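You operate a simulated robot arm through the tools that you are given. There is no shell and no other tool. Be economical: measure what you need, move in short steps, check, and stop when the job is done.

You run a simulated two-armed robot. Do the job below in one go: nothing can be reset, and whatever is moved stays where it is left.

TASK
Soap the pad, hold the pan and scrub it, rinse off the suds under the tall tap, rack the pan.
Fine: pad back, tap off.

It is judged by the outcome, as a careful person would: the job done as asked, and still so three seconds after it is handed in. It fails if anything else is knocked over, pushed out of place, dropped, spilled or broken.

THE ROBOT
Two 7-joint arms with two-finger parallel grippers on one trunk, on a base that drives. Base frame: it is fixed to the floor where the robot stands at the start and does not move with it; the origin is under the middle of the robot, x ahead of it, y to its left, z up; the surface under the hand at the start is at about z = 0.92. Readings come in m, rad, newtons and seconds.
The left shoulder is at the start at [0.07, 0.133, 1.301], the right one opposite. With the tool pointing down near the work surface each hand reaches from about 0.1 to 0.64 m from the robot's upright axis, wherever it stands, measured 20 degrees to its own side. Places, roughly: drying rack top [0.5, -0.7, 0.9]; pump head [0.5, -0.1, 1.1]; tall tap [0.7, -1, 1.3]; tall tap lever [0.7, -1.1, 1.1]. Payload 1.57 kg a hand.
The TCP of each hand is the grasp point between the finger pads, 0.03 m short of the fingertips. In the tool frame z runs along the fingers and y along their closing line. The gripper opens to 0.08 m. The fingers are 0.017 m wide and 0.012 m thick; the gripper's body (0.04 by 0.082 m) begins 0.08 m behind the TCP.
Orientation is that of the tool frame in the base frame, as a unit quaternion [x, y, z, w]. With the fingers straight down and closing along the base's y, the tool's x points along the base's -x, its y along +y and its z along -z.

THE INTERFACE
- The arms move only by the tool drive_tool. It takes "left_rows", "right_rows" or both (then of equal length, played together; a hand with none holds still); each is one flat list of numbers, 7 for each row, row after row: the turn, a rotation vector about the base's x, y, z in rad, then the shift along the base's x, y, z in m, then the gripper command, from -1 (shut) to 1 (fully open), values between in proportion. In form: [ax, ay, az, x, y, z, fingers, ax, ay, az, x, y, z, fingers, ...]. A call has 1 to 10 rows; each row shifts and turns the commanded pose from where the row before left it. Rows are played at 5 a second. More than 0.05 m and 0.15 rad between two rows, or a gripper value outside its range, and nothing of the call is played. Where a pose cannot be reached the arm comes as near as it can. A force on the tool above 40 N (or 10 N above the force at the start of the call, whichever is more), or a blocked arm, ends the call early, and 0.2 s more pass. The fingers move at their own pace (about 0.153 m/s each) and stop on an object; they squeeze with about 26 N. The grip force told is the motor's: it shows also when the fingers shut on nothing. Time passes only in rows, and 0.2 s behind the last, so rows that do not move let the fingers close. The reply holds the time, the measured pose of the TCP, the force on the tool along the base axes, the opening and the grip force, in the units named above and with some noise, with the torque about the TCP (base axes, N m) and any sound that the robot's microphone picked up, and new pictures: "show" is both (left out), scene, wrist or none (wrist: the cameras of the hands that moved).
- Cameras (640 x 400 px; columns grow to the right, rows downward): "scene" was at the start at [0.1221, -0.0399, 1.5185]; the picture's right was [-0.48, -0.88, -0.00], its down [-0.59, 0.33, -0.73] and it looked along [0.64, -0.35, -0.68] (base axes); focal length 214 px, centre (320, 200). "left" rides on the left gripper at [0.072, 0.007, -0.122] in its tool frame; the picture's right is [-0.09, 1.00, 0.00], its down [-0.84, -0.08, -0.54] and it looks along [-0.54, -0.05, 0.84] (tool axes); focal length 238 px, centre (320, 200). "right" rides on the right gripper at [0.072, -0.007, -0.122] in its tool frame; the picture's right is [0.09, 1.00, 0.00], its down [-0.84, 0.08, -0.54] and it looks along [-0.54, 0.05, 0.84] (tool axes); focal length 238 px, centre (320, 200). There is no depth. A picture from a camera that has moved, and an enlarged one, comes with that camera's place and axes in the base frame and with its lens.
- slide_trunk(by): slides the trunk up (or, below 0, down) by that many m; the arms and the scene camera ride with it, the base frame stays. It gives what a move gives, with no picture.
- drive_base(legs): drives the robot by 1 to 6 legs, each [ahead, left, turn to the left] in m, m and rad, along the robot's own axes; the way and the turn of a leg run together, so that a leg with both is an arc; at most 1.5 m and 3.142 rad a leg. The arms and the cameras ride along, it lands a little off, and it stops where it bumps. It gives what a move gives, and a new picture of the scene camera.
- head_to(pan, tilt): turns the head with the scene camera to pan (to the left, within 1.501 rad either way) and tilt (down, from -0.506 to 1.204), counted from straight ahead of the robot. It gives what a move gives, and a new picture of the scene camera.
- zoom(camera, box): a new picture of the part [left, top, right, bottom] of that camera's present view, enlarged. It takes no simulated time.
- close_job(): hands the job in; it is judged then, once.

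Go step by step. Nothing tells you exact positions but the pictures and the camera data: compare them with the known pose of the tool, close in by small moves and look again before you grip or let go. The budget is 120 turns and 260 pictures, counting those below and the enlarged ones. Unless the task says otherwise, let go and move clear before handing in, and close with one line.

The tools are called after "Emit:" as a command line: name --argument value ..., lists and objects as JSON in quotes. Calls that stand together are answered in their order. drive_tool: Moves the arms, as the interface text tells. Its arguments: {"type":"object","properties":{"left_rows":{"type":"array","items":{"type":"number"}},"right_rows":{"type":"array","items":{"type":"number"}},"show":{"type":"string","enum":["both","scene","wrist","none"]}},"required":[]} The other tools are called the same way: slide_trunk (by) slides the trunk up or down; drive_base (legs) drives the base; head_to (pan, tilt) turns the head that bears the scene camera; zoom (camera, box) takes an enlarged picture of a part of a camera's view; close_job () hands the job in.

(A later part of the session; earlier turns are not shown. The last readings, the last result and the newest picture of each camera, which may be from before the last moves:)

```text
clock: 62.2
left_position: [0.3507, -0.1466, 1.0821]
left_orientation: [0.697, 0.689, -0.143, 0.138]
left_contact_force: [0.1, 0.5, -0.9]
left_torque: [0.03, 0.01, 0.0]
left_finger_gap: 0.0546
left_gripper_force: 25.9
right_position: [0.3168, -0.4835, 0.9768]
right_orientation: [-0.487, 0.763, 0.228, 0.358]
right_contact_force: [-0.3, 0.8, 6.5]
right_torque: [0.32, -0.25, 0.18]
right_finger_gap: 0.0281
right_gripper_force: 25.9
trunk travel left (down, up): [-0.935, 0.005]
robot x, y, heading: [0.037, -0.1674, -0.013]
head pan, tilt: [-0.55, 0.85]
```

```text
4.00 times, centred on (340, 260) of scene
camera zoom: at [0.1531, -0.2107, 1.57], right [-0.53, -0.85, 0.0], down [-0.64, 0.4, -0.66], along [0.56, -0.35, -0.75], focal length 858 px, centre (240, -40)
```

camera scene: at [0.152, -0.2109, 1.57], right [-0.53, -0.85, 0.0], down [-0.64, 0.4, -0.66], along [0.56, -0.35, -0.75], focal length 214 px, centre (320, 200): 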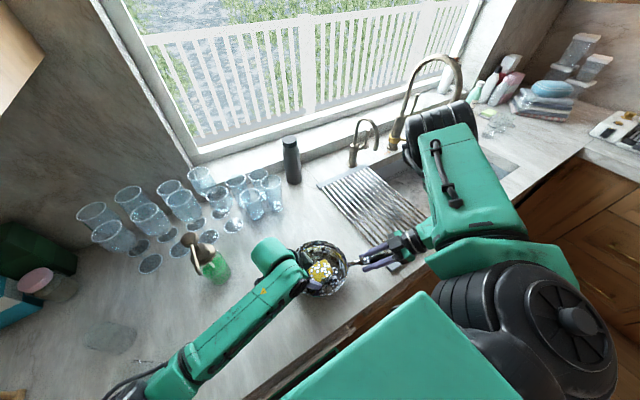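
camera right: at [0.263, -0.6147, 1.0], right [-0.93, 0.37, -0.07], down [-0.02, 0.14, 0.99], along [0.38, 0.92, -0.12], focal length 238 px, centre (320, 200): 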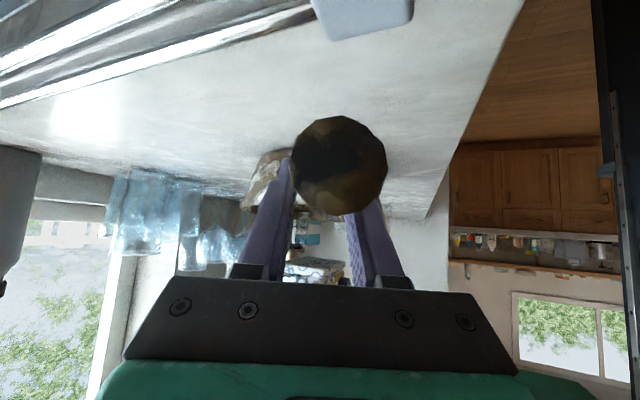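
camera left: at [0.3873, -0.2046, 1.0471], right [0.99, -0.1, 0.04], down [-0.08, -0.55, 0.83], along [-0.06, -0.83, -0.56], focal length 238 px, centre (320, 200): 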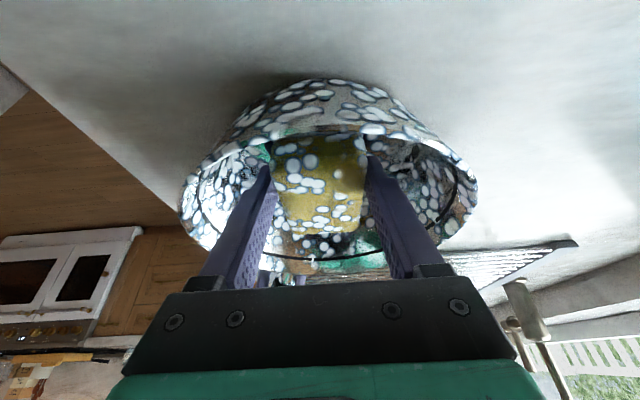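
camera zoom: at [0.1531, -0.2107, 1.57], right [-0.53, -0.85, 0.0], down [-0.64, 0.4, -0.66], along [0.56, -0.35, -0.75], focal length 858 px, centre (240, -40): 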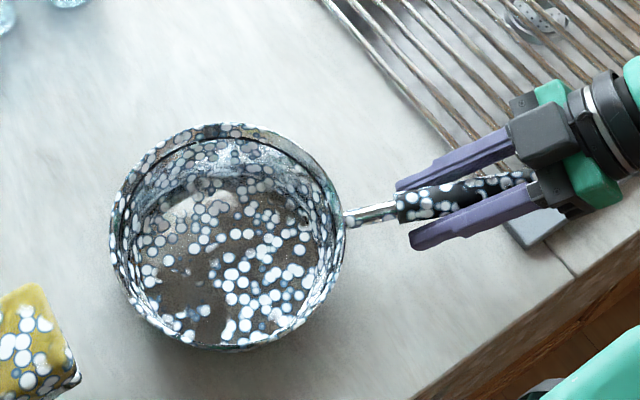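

The suds pattern is saturated, with the same spots as before, so the scrubbing is complete. Now I'll return the pad to its original place under the nozzle, retracing the pick-up path.

Emit:
drive_tool --left_rows '[0, 0, 0, 0.003, 0.036, 0.012, -1, 0, 0, 0, 0.003, 0.036, 0.012, -1, 0, 0, 0, 0.002, 0.035, 0.011, -1, 0, 0, 0, 0, 0, -0.035, -1, 0, 0, 0, 0.02, 0, -0.035, -1, 0, 0, 0, 0.04, 0, -0.01, -1, 0, 0, 0, 0, 0, 0, -1]' --show "both"

```text
clock: 63.8
left_position: [0.4277, -0.0747, 1.0234]
left_orientation: [0.697, 0.689, -0.143, 0.138]
left_contact_force: [0.3, -0.9, -0.2]
left_torque: [0.03, -0.01, -0.02]
left_finger_gap: 0.0547
left_gripper_force: 25.9
left hand out of reach, approached as far as the arm can: row 2, 3
right_position: [0.3182, -0.485, 0.9774]
right_orientation: [-0.487, 0.764, 0.227, 0.358]
right_contact_force: [0.2, -0.6, -0.2]
right_torque: [-0.25, 0.07, -0.07]
right_finger_gap: 0.028
right_gripper_force: 26.2
trunk travel left (down, up): [-0.935, 0.005]
robot x, y, heading: [0.0398, -0.1677, -0.006]
head pan, tilt: [-0.55, 0.85]
camera scene: at [0.154, -0.2095, 1.57], right [-0.53, -0.85, 0.0], down [-0.64, 0.4, -0.66], along [0.56, -0.35, -0.75], focal length 214 px, centre (320, 200)
camera left: at [0.4349, 0.0404, 1.1067], right [0.99, -0.1, 0.03], down [-0.08, -0.56, 0.83], along [-0.06, -0.82, -0.56], focal length 238 px, centre (320, 200)
```

scene: 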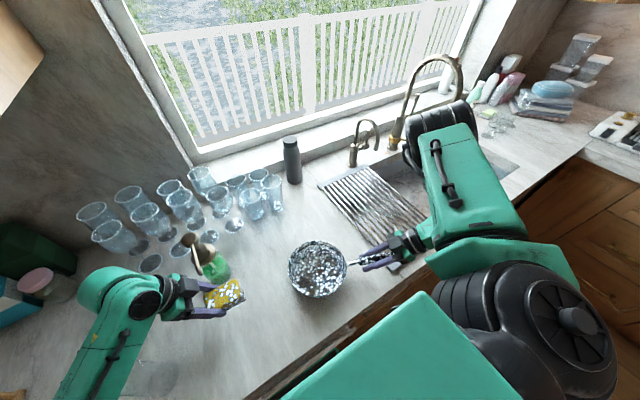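
left: 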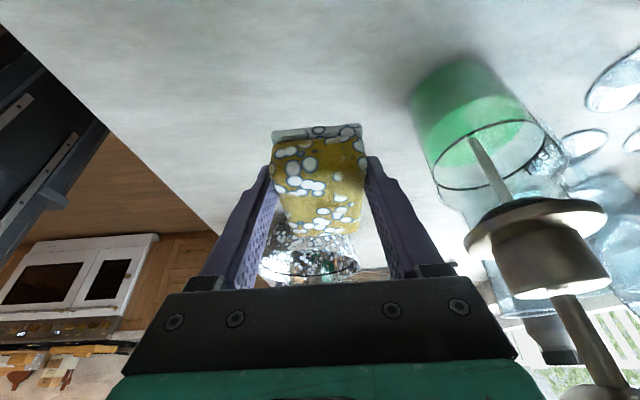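

The hand is slightly off its planned path. I'll correct left and ahead, then go down until the pad touches.

Emit:
drive_tool --left_rows '[0, 0, 0, 0, 0.015, 0, -1, 0, 0, 0, 0.016, 0, -0.02, -1, 0, 0, 0, 0, -0.004, -0.028, -1, 0, 0, 0, 0, 0, -0.006, -1, 0, 0, 0, 0, 0, -0.005, -1, 0, 0, 0, 0, 0, 0, -1]' --show "both"

```text
clock: 65.2
left_position: [0.4419, -0.063, 0.9635]
left_orientation: [0.696, 0.69, -0.144, 0.138]
left_contact_force: [-0.2, -0.9, -1.4]
left_torque: [0.01, -0.01, -0.03]
left_finger_gap: 0.0546
left_gripper_force: 25.0
right_position: [0.3167, -0.4844, 0.9778]
right_orientation: [-0.487, 0.765, 0.226, 0.357]
right_contact_force: [0.0, 0.4, -1.8]
right_torque: [-0.11, 0.11, 0.04]
right_finger_gap: 0.028
right_gripper_force: 25.9
trunk travel left (down, up): [-0.935, 0.005]
robot x, y, heading: [0.0359, -0.1691, -0.003]
head pan, tilt: [-0.55, 0.85]
camera scene: at [0.1543, -0.2098, 1.57], right [-0.53, -0.85, 0.0], down [-0.64, 0.4, -0.66], along [0.56, -0.35, -0.75], focal length 214 px, centre (320, 200)
camera left: at [0.4485, 0.0514, 1.0486], right [0.99, -0.1, 0.03], down [-0.08, -0.56, 0.83], along [-0.06, -0.82, -0.56], focal length 238 px, centre (320, 200)
```

scene: 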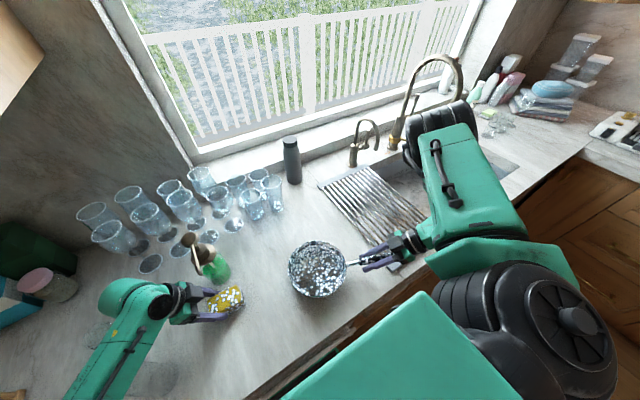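
left: 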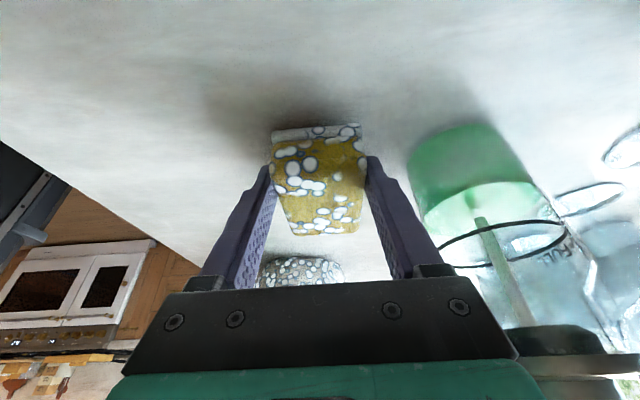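

Emit:
drive_tool --left_rows '[0, 0, 0, 0, 0, -0.003, -1, 0, 0, 0, 0, 0, -0.003, -1, 0, 0, 0, 0, 0, -0.002, -1]' --show "none"

```text
clock: 66.0
left_position: [0.44, -0.0631, 0.9571]
left_orientation: [0.696, 0.69, -0.142, 0.139]
left_contact_force: [-0.3, -0.4, -0.1]
left_torque: [0.05, 0.04, 0.0]
left_finger_gap: 0.0548
left_gripper_force: 25.7
right_position: [0.3175, -0.4852, 0.9775]
right_orientation: [-0.486, 0.764, 0.226, 0.358]
right_contact_force: [-0.4, 0.9, 0.2]
right_torque: [-0.1, 0.09, 0.02]
right_finger_gap: 0.0281
right_gripper_force: 26.1
trunk travel left (down, up): [-0.935, 0.005]
robot x, y, heading: [0.0367, -0.1663, -0.005]
head pan, tilt: [-0.55, 0.85]
```

Emit:
drive_tool --left_rows '[0, 0, 0, 0, 0, -0.002, -1, 0, 0, 0, 0, 0, -0.002, -1, 0, 0, 0, 0, 0, -0.002, -1]' --show "wrist"

```text
clock: 66.8
left_position: [0.441, -0.0641, 0.9562]
left_orientation: [0.697, 0.689, -0.139, 0.145]
left_contact_force: [-7.5, 4.9, 17.3]
left_torque: [0.22, 0.6, -0.14]
left_finger_gap: 0.0548
left_gripper_force: 26.1
right_position: [0.313, -0.4847, 0.9791]
right_orientation: [-0.487, 0.763, 0.227, 0.359]
right_contact_force: [-1.3, -3.7, 1.1]
right_torque: [0.72, -0.32, 0.01]
right_finger_gap: 0.0279
right_gripper_force: 26.3
trunk travel left (down, up): [-0.935, 0.005]
robot x, y, heading: [0.0399, -0.1672, -0.007]
head pan, tilt: [-0.55, 0.85]
stopped in row 3 (left hand): the force on the tool passed its limit at 41 N (the readings are from after the stop); the commanded pose is now the measured one
camera left: at [0.4463, 0.0509, 1.0401], right [0.99, -0.09, 0.05], down [-0.09, -0.55, 0.83], along [-0.05, -0.83, -0.56], focal length 238 px, centre (320, 200)
```

left: 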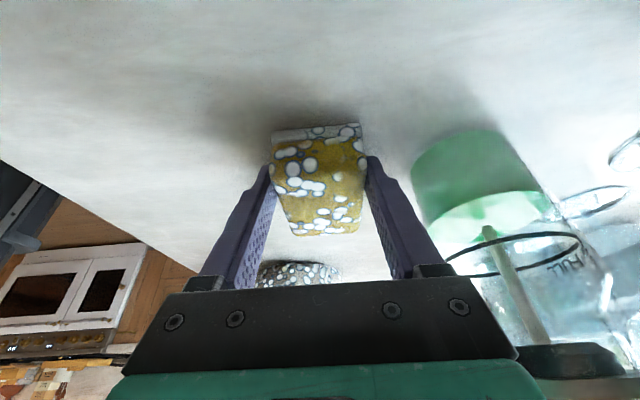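

The pad is down. I'll ease up 1 mm, open, and withdraw along the tool axis.

Emit:
drive_tool --left_rows '[0, 0, 0, 0, 0, 0.002, -1, 0, 0, 0, 0, 0, 0, 0, 0, 0, 0, 0, 0, 0, 1, 0, 0, 0, 0, 0.017, 0.041, 1, 0, 0, 0, 0, 0.017, 0.041, 1, 0, 0, 0, 0, 0.017, 0.041, 1, 0, 0, 0, 0, 0.017, 0.041, 1]' --show "both"

```text
clock: 68.5
left_position: [0.4391, 0.004, 1.1199]
left_orientation: [0.696, 0.689, -0.14, 0.144]
left_contact_force: [-0.3, 0.4, 0.2]
left_torque: [-0.01, 0.02, -0.01]
left_finger_gap: 0.0801
left_gripper_force: 0.0
right_position: [0.3167, -0.4855, 0.9777]
right_orientation: [-0.487, 0.765, 0.226, 0.357]
right_contact_force: [-3.8, -1.3, 3.8]
right_torque: [0.11, 0.02, 0.34]
right_finger_gap: 0.0279
right_gripper_force: 25.8
trunk travel left (down, up): [-0.935, 0.005]
robot x, y, heading: [0.0394, -0.1723, -0.011]
head pan, tilt: [-0.55, 0.85]
camera scene: at [0.152, -0.2099, 1.5701], right [-0.53, -0.85, 0.0], down [-0.64, 0.4, -0.66], along [0.56, -0.35, -0.75], focal length 214 px, centre (320, 200)
camera left: at [0.4463, 0.1188, 1.2039], right [0.99, -0.09, 0.04], down [-0.09, -0.55, 0.83], along [-0.05, -0.83, -0.56], focal length 238 px, centre (320, 200)
```

scene: 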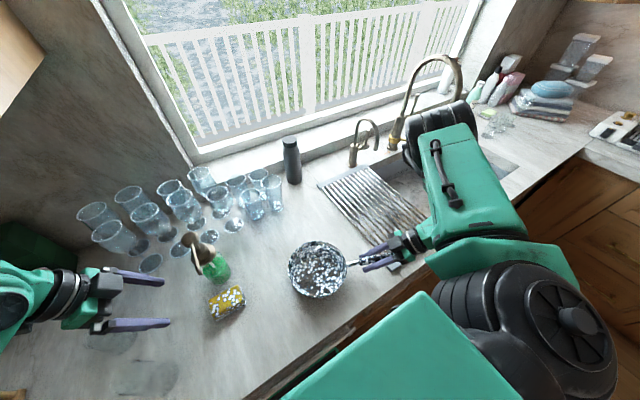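
left: 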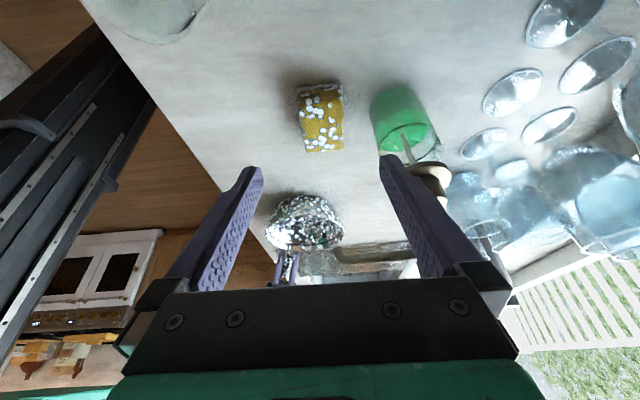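

The pad is back and nothing is disturbed. I'll retract the left arm, lift the pan, and look toward the sink.

Emit:
drive_tool --left_rows '[0, 0, 0, -0.03, 0, 0.035, 0.5, 0, 0, 0, -0.03, 0, 0.035, 0, 0, 0, 0, -0.03, 0, 0.035, 0, 0, 0, 0, -0.03, 0, 0.035, 0, 0, 0, 0, -0.02, 0, 0.03, 0, 0, 0, 0, 0, 0, 0, 0]' --right_rows '[0, 0, 0, 0, 0, 0.015, -1, 0, 0, 0, 0, 0, 0.015, -1, 0, 0, 0, 0, 0, 0.02, -1, 0, 0, 0, 0, 0, 0.02, -1, 0, 0, 0, 0, 0, 0.01, -1, 0, 0, 0, 0, 0, 0, -1]' --show "none"

Emit:
drive_base --legs '[[0, -0.15, 0]]'

Emit:
head_to --pan -0.75 --tilt 0.6

```text
clock: 69.8
left_position: [0.3108, 0.0095, 1.2912]
left_orientation: [0.696, 0.689, -0.143, 0.144]
left_contact_force: [0.2, 0.9, -0.8]
left_torque: [-0.01, -0.01, 0.01]
left_finger_gap: 0.0399
left_gripper_force: 0.0
left hand out of reach, approached as far as the arm can: row 4
right_position: [0.3175, -0.4804, 1.0572]
right_orientation: [-0.488, 0.765, 0.227, 0.355]
right_contact_force: [-0.4, -0.3, -7.2]
right_torque: [-0.72, 0.36, -0.01]
right_finger_gap: 0.0268
right_gripper_force: 26.2
trunk travel left (down, up): [-0.935, 0.005]
robot x, y, heading: [0.0415, -0.1679, -0.005]
head pan, tilt: [-0.55, 0.85]
```

```text
clock: 71.2
left_position: [0.3101, -0.1423, 1.2911]
left_orientation: [0.695, 0.69, -0.142, 0.144]
left_contact_force: [-1.1, 1.1, 0.2]
left_torque: [-0.01, 0.0, 0.03]
left_finger_gap: 0.04
left_gripper_force: 0.2
right_position: [0.3179, -0.6314, 1.0577]
right_orientation: [-0.488, 0.764, 0.226, 0.356]
right_contact_force: [0.0, 0.1, -7.9]
right_torque: [-0.68, 0.3, 0.02]
right_finger_gap: 0.0279
right_gripper_force: 25.6
trunk travel left (down, up): [-0.935, 0.005]
robot x, y, heading: [0.0366, -0.3201, -0.006]
head pan, tilt: [-0.55, 0.85]
camera scene: at [0.1546, -0.3572, 1.57], right [-0.53, -0.85, 0.0], down [-0.64, 0.39, -0.66], along [0.56, -0.35, -0.75], focal length 214 px, centre (320, 200)
```

scene: 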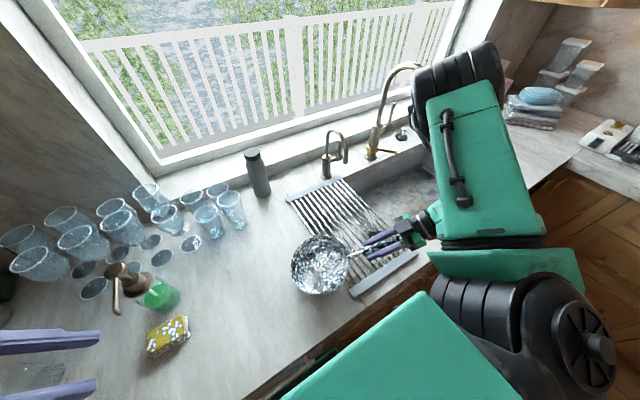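

```text
clock: 72.0
left_position: [0.31, -0.1456, 1.2913]
left_orientation: [0.695, 0.69, -0.142, 0.143]
left_contact_force: [0.0, 0.7, -0.6]
left_torque: [0.0, 0.01, 0.01]
left_finger_gap: 0.0398
left_gripper_force: 0.1
right_position: [0.3176, -0.6348, 1.0571]
right_orientation: [-0.488, 0.764, 0.227, 0.357]
right_contact_force: [-0.4, 0.4, -6.9]
right_torque: [-0.66, 0.33, 0.0]
right_finger_gap: 0.0279
right_gripper_force: 26.0
trunk travel left (down, up): [-0.935, 0.005]
robot x, y, heading: [0.0372, -0.3207, -0.0]
head pan, tilt: [-0.75, 0.6]
camera scene: at [0.1523, -0.3817, 1.5907], right [-0.68, -0.73, 0.0], down [-0.41, 0.39, -0.82], along [0.6, -0.56, -0.57], focal length 214 px, centre (320, 200)
```

scene: 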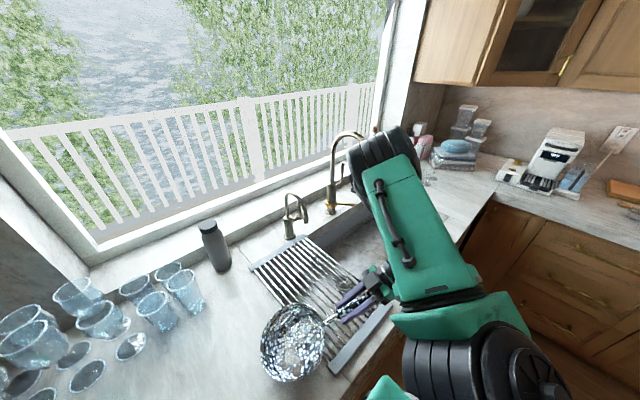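

The rack spans about x 0.27–0.69 and y -0.55 to -0.80, and the tall tap's base is near (0.76, -1.02). I'll strafe 0.18 m more and move the pan over the rack.

Emit:
drive_base --legs '[[0, -0.18, 0]]'

Emit:
drive_tool --right_rows '[0, 0, 0, 0.035, 0, 0, -1, 0, 0, 0, 0.035, 0, 0, -1, 0, 0, 0, 0.03, 0, 0, -1, 0, 0, 0, 0, 0, 0, -1]' --show "both"

Emit:
zoom --camera "scene" --box '[220, 80, 460, 230]'

```text
clock: 73.5
left_position: [0.308, -0.3175, 1.2914]
left_orientation: [0.695, 0.69, -0.143, 0.144]
left_contact_force: [0.7, -0.3, -0.3]
left_torque: [-0.01, -0.01, 0.01]
left_finger_gap: 0.0401
left_gripper_force: 0.1
right_position: [0.3165, -0.8074, 1.0582]
right_orientation: [-0.488, 0.764, 0.226, 0.356]
right_contact_force: [-0.3, 0.3, -7.8]
right_torque: [-0.69, 0.32, 0.01]
right_finger_gap: 0.0278
right_gripper_force: 26.2
trunk travel left (down, up): [-0.935, 0.005]
robot x, y, heading: [0.0354, -0.497, -0.004]
head pan, tilt: [-0.75, 0.6]
camera scene: at [0.1518, -0.5515, 1.591], right [-0.68, -0.73, 0.0], down [-0.41, 0.38, -0.83], along [0.6, -0.57, -0.56], focal length 214 px, centre (320, 200)
```

scene: 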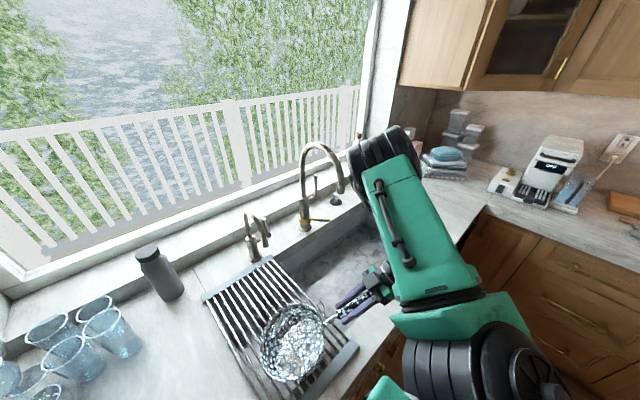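

```text
clock: 74.5
left_position: [0.3074, -0.3204, 1.2916]
left_orientation: [0.695, 0.691, -0.141, 0.143]
left_contact_force: [-0.1, 0.4, -0.2]
left_torque: [0.0, 0.01, -0.03]
left_finger_gap: 0.0402
left_gripper_force: 0.0
right_position: [0.4163, -0.8091, 1.0567]
right_orientation: [-0.487, 0.764, 0.227, 0.356]
right_contact_force: [0.9, -0.3, -5.8]
right_torque: [-0.44, 0.08, -0.18]
right_finger_gap: 0.0277
right_gripper_force: 26.0
trunk travel left (down, up): [-0.935, 0.005]
robot x, y, heading: [0.0386, -0.4967, -0.009]
head pan, tilt: [-0.75, 0.6]
camera scene: at [0.1512, -0.5572, 1.5907], right [-0.68, -0.73, 0.0], down [-0.41, 0.39, -0.82], along [0.6, -0.56, -0.57], focal length 214 px, centre (320, 200)
camera right: at [0.3648, -0.9379, 1.0803], right [-0.93, 0.36, -0.07], down [-0.02, 0.14, 0.99], along [0.37, 0.92, -0.13], focal length 238 px, centre (320, 200)
```

scene: 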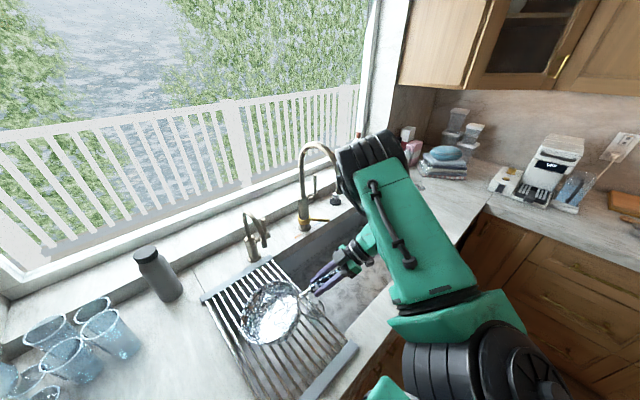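
right: 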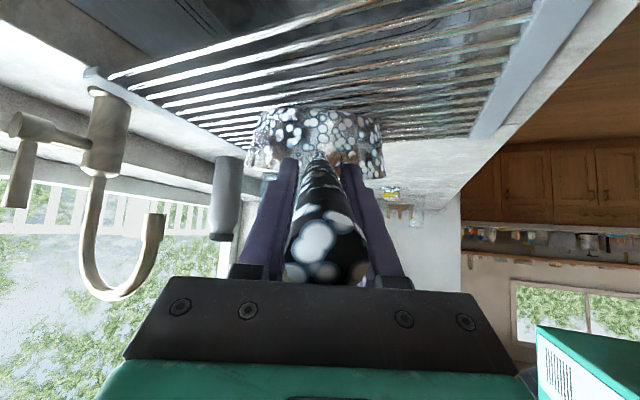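

```text
2.67 times, centred on (340, 155) of scene
camera zoom: at [0.1512, -0.5572, 1.5907], right [-0.68, -0.73, 0.0], down [-0.41, 0.39, -0.82], along [0.6, -0.56, -0.57], focal length 572 px, centre (267, 320)
```

zoom: 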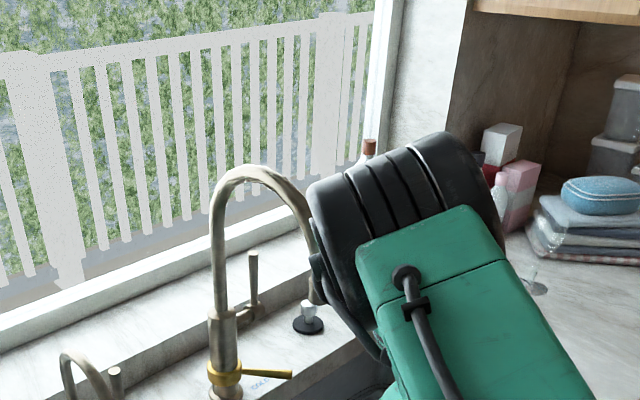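

The pan is over the rack. The tap has an upright side lever at z ≈ 1.1 and a gold ring lever at its base, probably for temperature. I'll lower the pan onto the rack.

Emit:
drive_tool --right_rows '[0, 0, 0, 0.005, 0, -0.025, -1, 0, 0, 0, 0.005, 0, -0.025, -1, 0, 0, 0, 0, 0, -0.01, -1, 0, 0, 0, 0, 0, -0.006, -1, 0, 0, 0, 0, 0, -0.004, -1, 0, 0, 0, 0, 0, 0, -1]' --show "both"

```text
clock: 75.9
left_position: [0.305, -0.3209, 1.2925]
left_orientation: [0.696, 0.69, -0.14, 0.144]
left_contact_force: [0.0, 0.4, 0.6]
left_torque: [-0.03, -0.03, 0.03]
left_finger_gap: 0.04
left_gripper_force: 0.0
right_position: [0.4235, -0.8097, 0.9872]
right_orientation: [-0.488, 0.763, 0.228, 0.358]
right_contact_force: [-2.7, -7.0, 9.5]
right_torque: [0.36, -0.17, -0.03]
right_finger_gap: 0.0275
right_gripper_force: 25.8
trunk travel left (down, up): [-0.935, 0.005]
robot x, y, heading: [0.0369, -0.4983, -0.005]
head pan, tilt: [-0.75, 0.6]
camera scene: at [0.1474, -0.5575, 1.5911], right [-0.68, -0.73, 0.0], down [-0.41, 0.39, -0.83], along [0.6, -0.56, -0.56], focal length 214 px, centre (320, 200)
camera right: at [0.3719, -0.9389, 1.0108], right [-0.93, 0.36, -0.07], down [-0.02, 0.14, 0.99], along [0.37, 0.92, -0.12], focal length 238 px, centre (320, 200)
```

scene: 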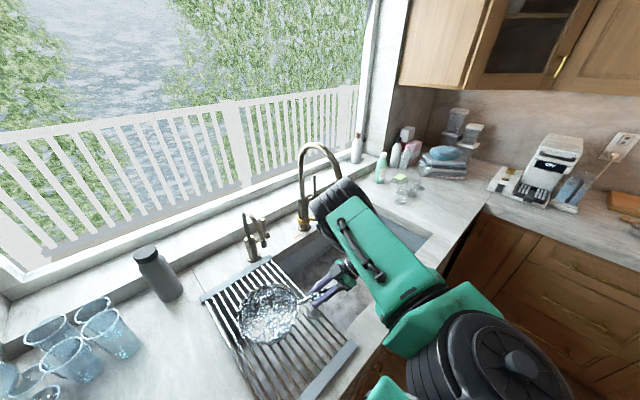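
right: 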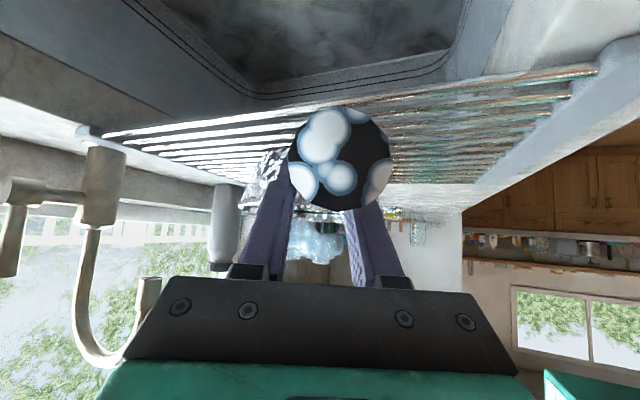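

The pan rests on the rack. I'll release the handle and back out along the tool axis to free the right hand for the tap.

Emit:
drive_tool --right_rows '[0, 0, 0, 0, 0, 0, 0, 0, 0, 0, 0, 0, 0, 0.3, 0, 0, 0, 0, 0, 0, 0.5, 0, 0, 0, -0.0096, -0.0209, 0.0193, 0.5, 0, 0, 0, -0.0128, -0.0278, 0.0257, 0.5, 0, 0, 0, -0.0128, -0.0278, 0.0257, 0.5, 0, 0, 0, 0, 0, 0, 0.5]' --show "both"

```text
clock: 77.5
left_position: [0.3088, -0.3201, 1.2917]
left_orientation: [0.695, 0.691, -0.141, 0.142]
left_contact_force: [-0.2, 0.5, -1.3]
left_torque: [0.01, 0.04, 0.0]
left_finger_gap: 0.04
left_gripper_force: 0.0
right_position: [0.3914, -0.8862, 1.0576]
right_orientation: [-0.489, 0.763, 0.228, 0.356]
right_contact_force: [-1.0, -0.1, -0.4]
right_torque: [-0.03, 0.02, 0.01]
right_finger_gap: 0.0599
right_gripper_force: 0.1
trunk travel left (down, up): [-0.935, 0.005]
robot x, y, heading: [0.0374, -0.4963, -0.001]
head pan, tilt: [-0.75, 0.6]
camera scene: at [0.1513, -0.5556, 1.5909], right [-0.68, -0.73, 0.0], down [-0.41, 0.39, -0.82], along [0.6, -0.56, -0.57], focal length 214 px, centre (320, 200)
camera right: at [0.3382, -1.0155, 1.0793], right [-0.93, 0.36, -0.07], down [-0.02, 0.14, 0.99], along [0.37, 0.92, -0.13], focal length 238 px, centre (320, 200)
```

scene: 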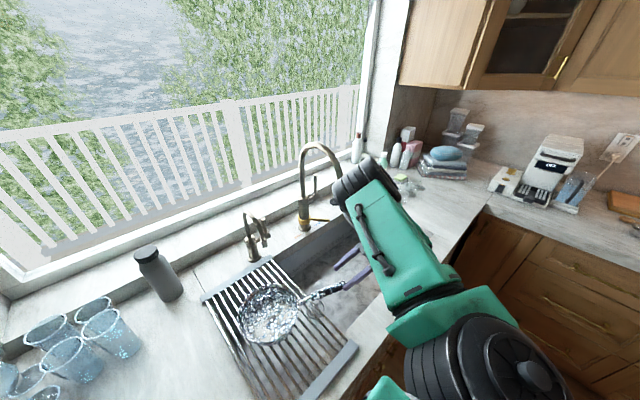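
right: 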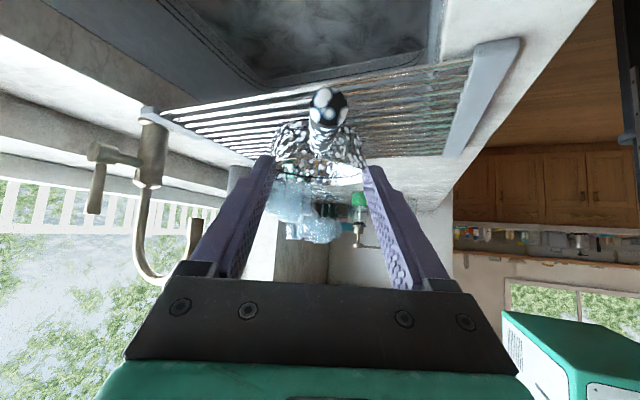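

The pan sits stably on the rack. I'll straighten and raise the right hand to see the tap and its lever clearly.

Emit:
drive_tool --right_rows '[0, 0, 0, -0.03, 0, 0.035, 0.5, 0, 0, 0, -0.03, 0, 0.035, 0.5, -0.1323, 0.0605, 0, -0.01, 0, 0.03, 0, -0.1323, 0.0605, 0, 0, 0, 0.03, 0, -0.1323, 0.0605, 0, 0, 0, 0.02, 0, -0.1323, 0.0605, 0, 0, 0, 0.02, -1, -0.1323, 0.0605, 0, 0, 0, 0.0, -1, -0.1323, 0.0605, 0, 0, 0, 0.0, -1, 0, 0, 0, 0, 0, 0, -1]' --show "wrist"

Emit:
head_to --pan -0.75 --tilt 0.6

Emit:
zoom --camera "scene" --box '[200, 100, 440, 250]'

```text
clock: 79.5
left_position: [0.3069, -0.3198, 1.2917]
left_orientation: [0.695, 0.691, -0.141, 0.143]
left_contact_force: [0.7, 0.0, -0.6]
left_torque: [0.01, -0.03, -0.03]
left_finger_gap: 0.0399
left_gripper_force: 0.1
right_position: [0.3167, -0.8876, 1.223]
right_orientation: [-0.532, 0.847, 0.007, 0.003]
right_contact_force: [0.7, -0.7, 0.3]
right_torque: [0.01, 0.0, -0.02]
right_finger_gap: 0.0
right_gripper_force: 21.5
trunk travel left (down, up): [-0.935, 0.005]
robot x, y, heading: [0.0374, -0.5002, -0.005]
head pan, tilt: [-0.75, 0.6]
camera right: at [0.2923, -0.956, 1.3432], right [-0.94, 0.35, 0.01], down [0.29, 0.78, 0.55], along [0.19, 0.52, -0.83], focal length 238 px, centre (320, 200)
```

right: 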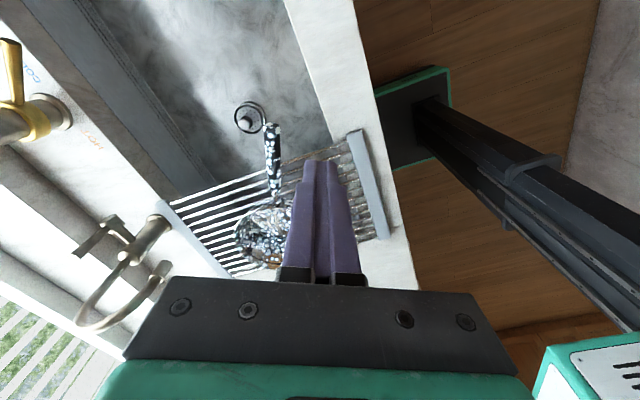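

```text
clock: 80.1
left_position: [0.3072, -0.32, 1.2914]
left_orientation: [0.695, 0.69, -0.141, 0.144]
left_contact_force: [0.6, 0.4, 0.0]
left_torque: [0.02, 0.02, -0.01]
left_finger_gap: 0.0398
left_gripper_force: 0.0
right_position: [0.3184, -0.8865, 1.2233]
right_orientation: [-0.534, 0.845, 0.007, 0.006]
right_contact_force: [-0.4, 1.1, 0.3]
right_torque: [-0.01, -0.01, 0.01]
right_finger_gap: 0.0
right_gripper_force: 21.2
trunk travel left (down, up): [-0.935, 0.005]
robot x, y, heading: [0.0355, -0.4977, -0.003]
head pan, tilt: [-0.75, 0.6]
camera scene: at [0.1498, -0.5562, 1.591], right [-0.68, -0.73, 0.0], down [-0.41, 0.39, -0.83], along [0.6, -0.56, -0.56], focal length 214 px, centre (320, 200)
```

scene: 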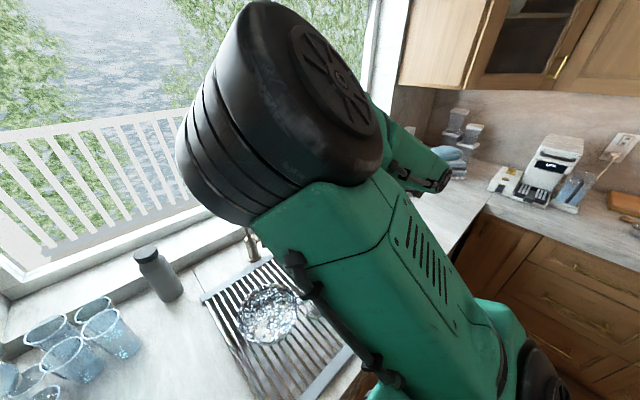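

```text
2.67 times, centred on (320, 175) of scene
camera zoom: at [0.1498, -0.5562, 1.591], right [-0.68, -0.73, 0.0], down [-0.41, 0.39, -0.83], along [0.6, -0.56, -0.56], focal length 572 px, centre (320, 267)
```

zoom: 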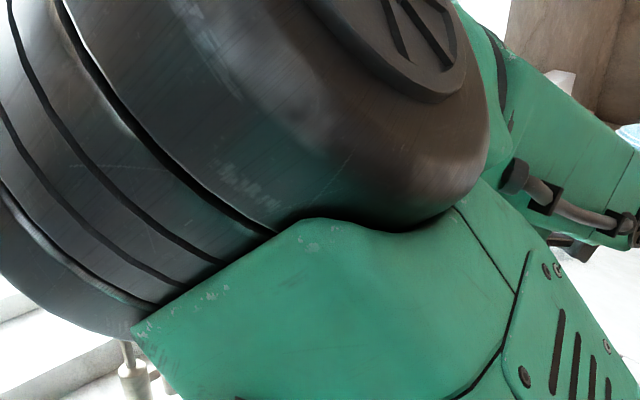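

The right arm blocks the view. I'll strafe to stand in front of the tall tap and look straight ahead.

Emit:
drive_base --legs '[[0, -0.4, 0]]'

Emit:
head_to --pan -0.1 --tilt 0.6

Emit:
zoom --camera "scene" --box '[200, 90, 440, 240]'

```text
clock: 82.5
left_position: [0.3059, -0.7074, 1.291]
left_orientation: [0.695, 0.69, -0.143, 0.144]
left_contact_force: [0.5, -0.1, -0.1]
left_torque: [-0.01, -0.01, 0.01]
left_finger_gap: 0.04
left_gripper_force: 0.1
right_position: [0.3161, -1.2756, 1.2244]
right_orientation: [-0.532, 0.846, 0.006, 0.004]
right_contact_force: [0.0, -0.6, 0.0]
right_torque: [-0.06, 0.01, 0.0]
right_finger_gap: 0.0
right_gripper_force: 21.5
trunk travel left (down, up): [-0.935, 0.005]
robot x, y, heading: [0.0363, -0.8856, -0.005]
head pan, tilt: [-0.75, 0.6]
camera scene: at [0.1491, -0.9432, 1.5911], right [-0.69, -0.73, 0.0], down [-0.41, 0.39, -0.83], along [0.6, -0.57, -0.56], focal length 214 px, centre (320, 200)
```

scene: 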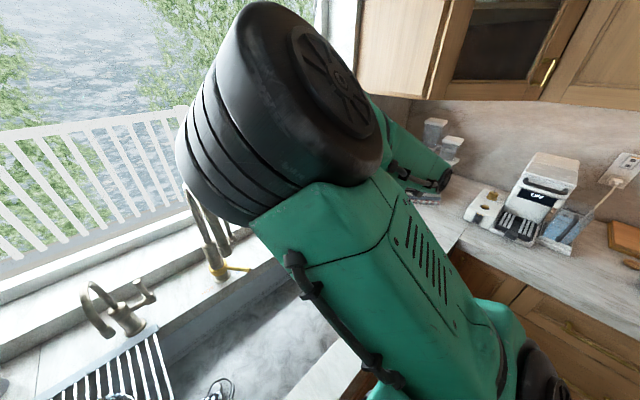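

```text
clock: 83.6
left_position: [0.3058, -0.7121, 1.2927]
left_orientation: [0.695, 0.69, -0.141, 0.143]
left_contact_force: [-0.3, -0.1, 0.4]
left_torque: [0.0, -0.01, 0.01]
left_finger_gap: 0.04
left_gripper_force: 0.1
right_position: [0.3151, -1.2782, 1.2219]
right_orientation: [-0.532, 0.846, 0.008, 0.007]
right_contact_force: [-0.4, 0.1, -0.6]
right_torque: [0.01, -0.03, 0.01]
right_finger_gap: 0.0
right_gripper_force: 21.1
trunk travel left (down, up): [-0.935, 0.005]
robot x, y, heading: [0.0368, -0.8865, -0.005]
head pan, tilt: [-0.099, 0.6]
camera scene: at [0.1726, -0.8964, 1.5909], right [-0.1, -0.99, 0.0], down [-0.56, 0.06, -0.83], along [0.82, -0.09, -0.56], focal length 214 px, centre (320, 200)
```

scene: 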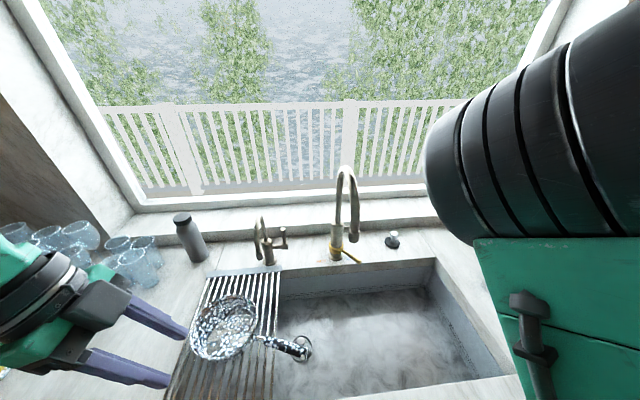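

```text
2.67 times, centred on (320, 165) of scene
camera zoom: at [0.1726, -0.8964, 1.5909], right [-0.1, -0.99, 0.0], down [-0.56, 0.06, -0.83], along [0.82, -0.09, -0.56], focal length 572 px, centre (320, 293)
```

zoom: 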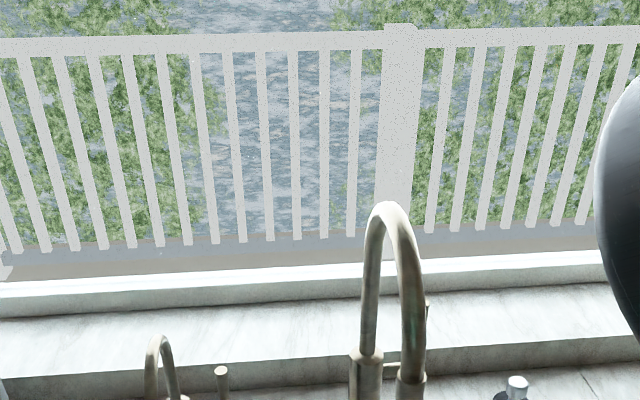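

Emit:
zoom --camera "scene" --box '[270, 150, 430, 280]'

```text
3.08 times, centred on (350, 215) of scene
camera zoom: at [0.1726, -0.8964, 1.5909], right [-0.1, -0.99, 0.0], down [-0.56, 0.06, -0.83], along [0.82, -0.09, -0.56], focal length 660 px, centre (228, 154)
```

zoom: 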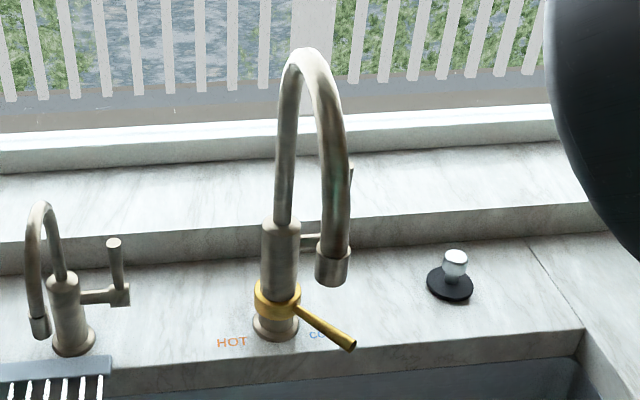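

The flow lever is an upright stick on a stub at the tap's right side, around (0.74, -1.09, 1.08–1.18). I'll point the right hand forward-down and slightly left toward it, from the right of the spout.

Emit:
drive_tool --right_rows '[0, 0, -0.1236, 0.005, -0.005, 0.005, -1, 0, 0, -0.1236, 0.005, -0.005, 0.005, -1, 0, 0, -0.1236, 0.005, -0.005, 0.005, -1, 0, 0, -0.1236, 0.01, 0, 0.005, -1, 0, 0, -0.1236, 0.01, 0, 0.005, 0.2, 0.0654, -0.1133, 0, 0.025, 0.01, 0.005, 0.2, 0.0654, -0.1133, 0, 0.025, 0.01, 0.005, 0.2, 0.0654, -0.1133, 0, 0.025, 0.01, 0.005, 0.2, 0.0654, -0.1133, 0, 0.025, 0.01, 0.0, 0.2]' --show "none"

Emit:
drive_tool --right_rows '[0.0654, -0.1133, 0, 0.03, 0.015, 0, 0.2, 0.0654, -0.1133, 0, 0.03, 0.015, 0, 0.2, 0, 0, 0, 0, 0, 0, 0.2]' --show "both"

```text
clock: 85.6
left_position: [0.3074, -0.7104, 1.2917]
left_orientation: [0.695, 0.69, -0.141, 0.143]
left_contact_force: [0.3, -0.2, -0.1]
left_torque: [0.02, 0.02, -0.01]
left_finger_gap: 0.04
left_gripper_force: 0.1
right_position: [0.4515, -1.2518, 1.2641]
right_orientation: [-0.242, 0.933, 0.074, 0.256]
right_contact_force: [0.2, -0.7, 0.0]
right_torque: [0.01, 0.02, 0.01]
right_finger_gap: 0.048
right_gripper_force: 0.1
trunk travel left (down, up): [-0.935, 0.005]
robot x, y, heading: [0.033, -0.8886, -0.003]
head pan, tilt: [-0.099, 0.6]
```

```text
clock: 86.4
left_position: [0.3061, -0.7102, 1.2907]
left_orientation: [0.695, 0.69, -0.141, 0.144]
left_contact_force: [-0.5, -0.2, -0.7]
left_torque: [0.0, -0.03, 0.01]
left_finger_gap: 0.04
left_gripper_force: 0.0
right_position: [0.5111, -1.2205, 1.266]
right_orientation: [-0.232, 0.891, 0.107, 0.376]
right_contact_force: [-0.7, 0.1, -0.1]
right_torque: [0.0, 0.0, -0.01]
right_finger_gap: 0.0481
right_gripper_force: 0.1
trunk travel left (down, up): [-0.935, 0.005]
robot x, y, heading: [0.0359, -0.8861, -0.002]
head pan, tilt: [-0.099, 0.6]
camera scene: at [0.1725, -0.8956, 1.5909], right [-0.1, -0.99, 0.0], down [-0.56, 0.06, -0.83], along [0.82, -0.09, -0.56], focal length 214 px, centre (320, 200)
camera right: at [0.3953, -1.2945, 1.2981], right [-0.55, 0.84, -0.05], down [0.14, 0.15, 0.98], along [0.83, 0.53, -0.19], focal length 238 px, centre (320, 200)
```

scene: 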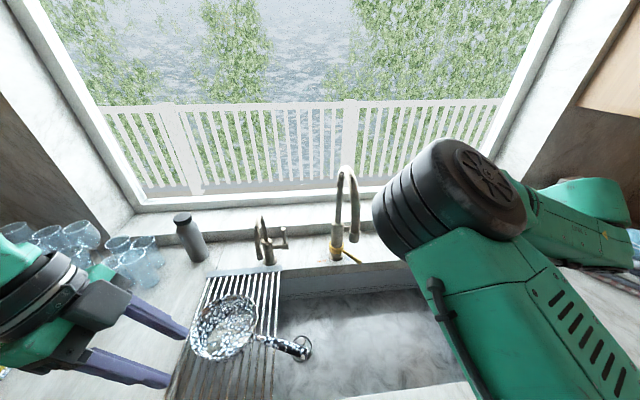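
right: 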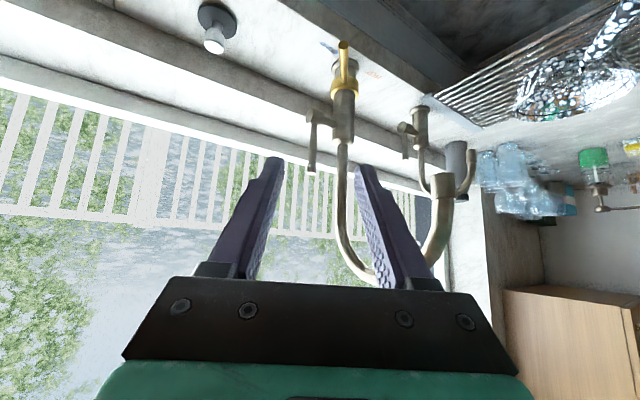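

Triangulated: the stick is at (0.741, -1.096) with z 1.06–1.17, and the outlet is at about (0.546, -1.02, 1.215). Moving to a pre-grasp pose near the stick.

Emit:
drive_tool --right_rows '[0, 0, 0, 0.0386, 0.0207, -0.0158, 0.2, 0, 0, 0, 0.0386, 0.0207, -0.0158, 0.2, 0, 0, 0, 0.0386, 0.0207, -0.0158, 0.2, 0, 0, 0, 0.0386, 0.0207, -0.0158, 0.2, 0, 0, 0, 0.0386, 0.0207, -0.0158, 0.2, 0, 0, 0, 0, 0, 0, 0.2]' --show "both"

```text
clock: 87.8
left_position: [0.3049, -0.7105, 1.2923]
left_orientation: [0.695, 0.69, -0.141, 0.144]
left_contact_force: [0.6, -0.4, -0.9]
left_torque: [-0.01, -0.01, 0.02]
left_finger_gap: 0.0397
left_gripper_force: 0.2
right_position: [0.7084, -1.1184, 1.183]
right_orientation: [-0.231, 0.891, 0.106, 0.375]
right_contact_force: [-0.4, -0.3, 0.0]
right_torque: [0.03, 0.02, 0.01]
right_finger_gap: 0.0479
right_gripper_force: 0.0
trunk travel left (down, up): [-0.935, 0.005]
robot x, y, heading: [0.0372, -0.8873, -0.004]
head pan, tilt: [-0.099, 0.6]
camera scene: at [0.172, -0.8957, 1.591], right [-0.1, -0.99, 0.0], down [-0.56, 0.06, -0.83], along [0.82, -0.09, -0.56], focal length 214 px, centre (320, 200)
camera right: at [0.591, -1.1923, 1.2162], right [-0.55, 0.84, -0.05], down [0.14, 0.15, 0.98], along [0.83, 0.53, -0.2], focal length 238 px, centre (320, 200)
```

scene: 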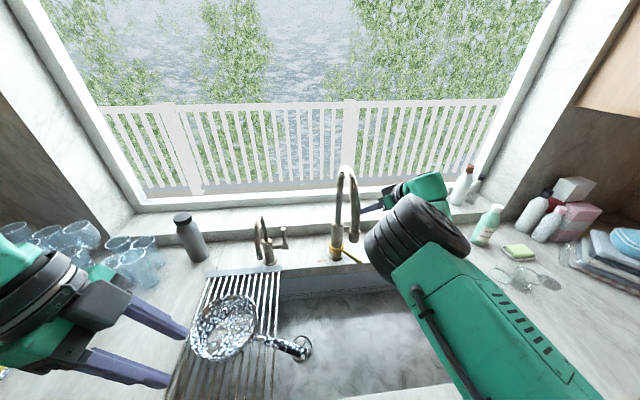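
right: 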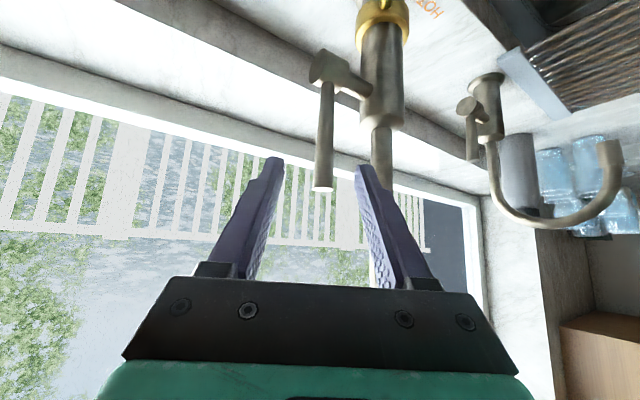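

The stick is centred between the fingers. Advancing onto it and closing.

Emit:
drive_tool --right_rows '[0, 0, 0, 0.016, 0.0115, -0.018, 0.2, 0, 0, 0, 0.017, 0.0115, -0.018, 0.2, 0, 0, 0, 0, 0, 0, 0.2, 0, 0, 0, 0, 0, 0, -1, 0, 0, 0, 0, 0, 0, -1]' --show "both"

```text
clock: 89.0
left_position: [0.3064, -0.7107, 1.2912]
left_orientation: [0.696, 0.69, -0.141, 0.143]
left_contact_force: [0.6, 0.1, 0.2]
left_torque: [0.0, -0.01, 0.0]
left_finger_gap: 0.04
left_gripper_force: 0.0
right_position: [0.7379, -1.0952, 1.1482]
right_orientation: [-0.233, 0.891, 0.106, 0.375]
right_contact_force: [-0.5, -0.8, 0.6]
right_torque: [-1.01, 0.08, -0.06]
right_finger_gap: 0.0143
right_gripper_force: 30.4
trunk travel left (down, up): [-0.935, 0.005]
robot x, y, heading: [0.0357, -0.8866, -0.006]
head pan, tilt: [-0.099, 0.6]
camera scene: at [0.1723, -0.8954, 1.5909], right [-0.1, -0.99, 0.0], down [-0.56, 0.06, -0.83], along [0.82, -0.09, -0.56], focal length 214 px, centre (320, 200)
camera right: at [0.6222, -1.1691, 1.1808], right [-0.55, 0.84, -0.05], down [0.14, 0.15, 0.98], along [0.83, 0.53, -0.2], focal length 238 px, centre (320, 200)
```

scene: 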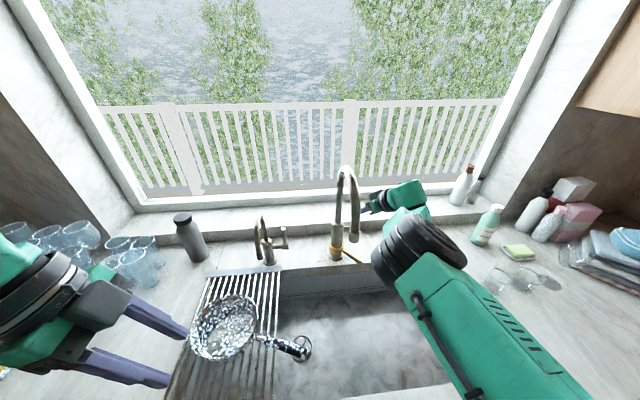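
right: 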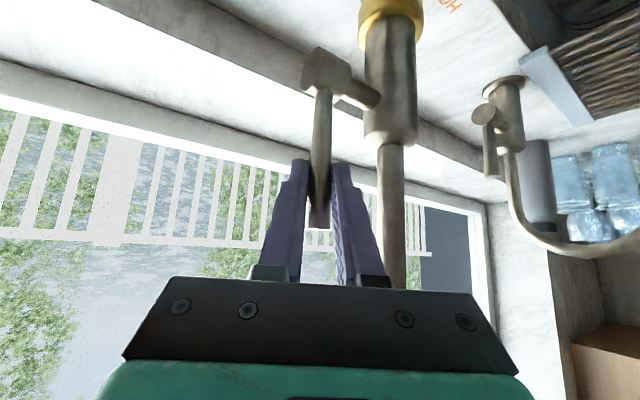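

The lever is gripped. I'll try pulling it gently toward the robot.

Emit:
drive_tool --right_rows '[0, 0, 0, -0.01, 0, 0, -1, 0, 0, 0, -0.01, 0, -0.002, -1, 0, 0, 0, -0.01, 0, -0.003, -1, 0, 0, 0, 0, 0, 0, -1]' --show "both"

```text
clock: 90.0
left_position: [0.3085, -0.7148, 1.2913]
left_orientation: [0.696, 0.69, -0.142, 0.141]
left_contact_force: [0.2, 0.0, 0.2]
left_torque: [-0.03, 0.0, -0.01]
left_finger_gap: 0.0399
left_gripper_force: 0.0
right_position: [0.7093, -1.1004, 1.1409]
right_orientation: [-0.229, 0.892, 0.108, 0.375]
right_contact_force: [10.4, -12.5, 3.5]
right_torque: [-0.35, -0.94, -0.44]
right_finger_gap: 0.0163
right_gripper_force: 31.9
trunk travel left (down, up): [-0.935, 0.005]
robot x, y, heading: [0.0363, -0.8855, -0.001]
head pan, tilt: [-0.099, 0.6]
camera scene: at [0.1758, -0.9003, 1.5906], right [-0.1, -0.99, 0.0], down [-0.56, 0.06, -0.82], along [0.82, -0.08, -0.57], focal length 214 px, centre (320, 200)
camera right: at [0.5936, -1.1734, 1.1738], right [-0.54, 0.84, -0.05], down [0.14, 0.15, 0.98], along [0.83, 0.53, -0.2], focal length 238 px, centre (320, 200)
```

scene: 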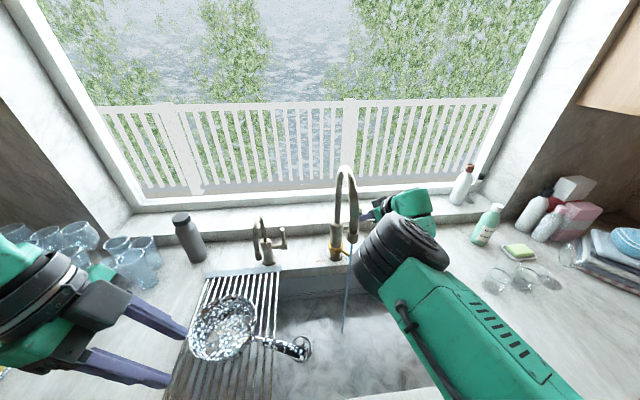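
right: 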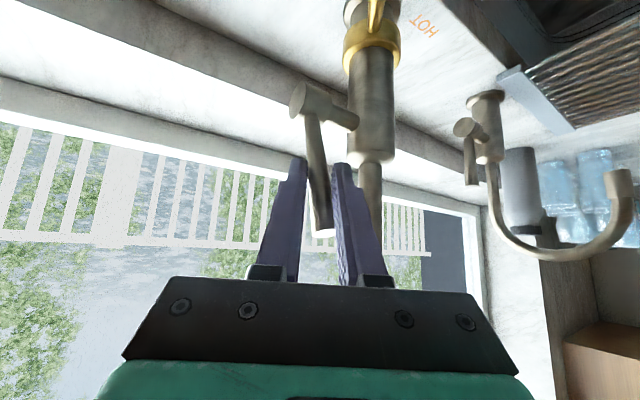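

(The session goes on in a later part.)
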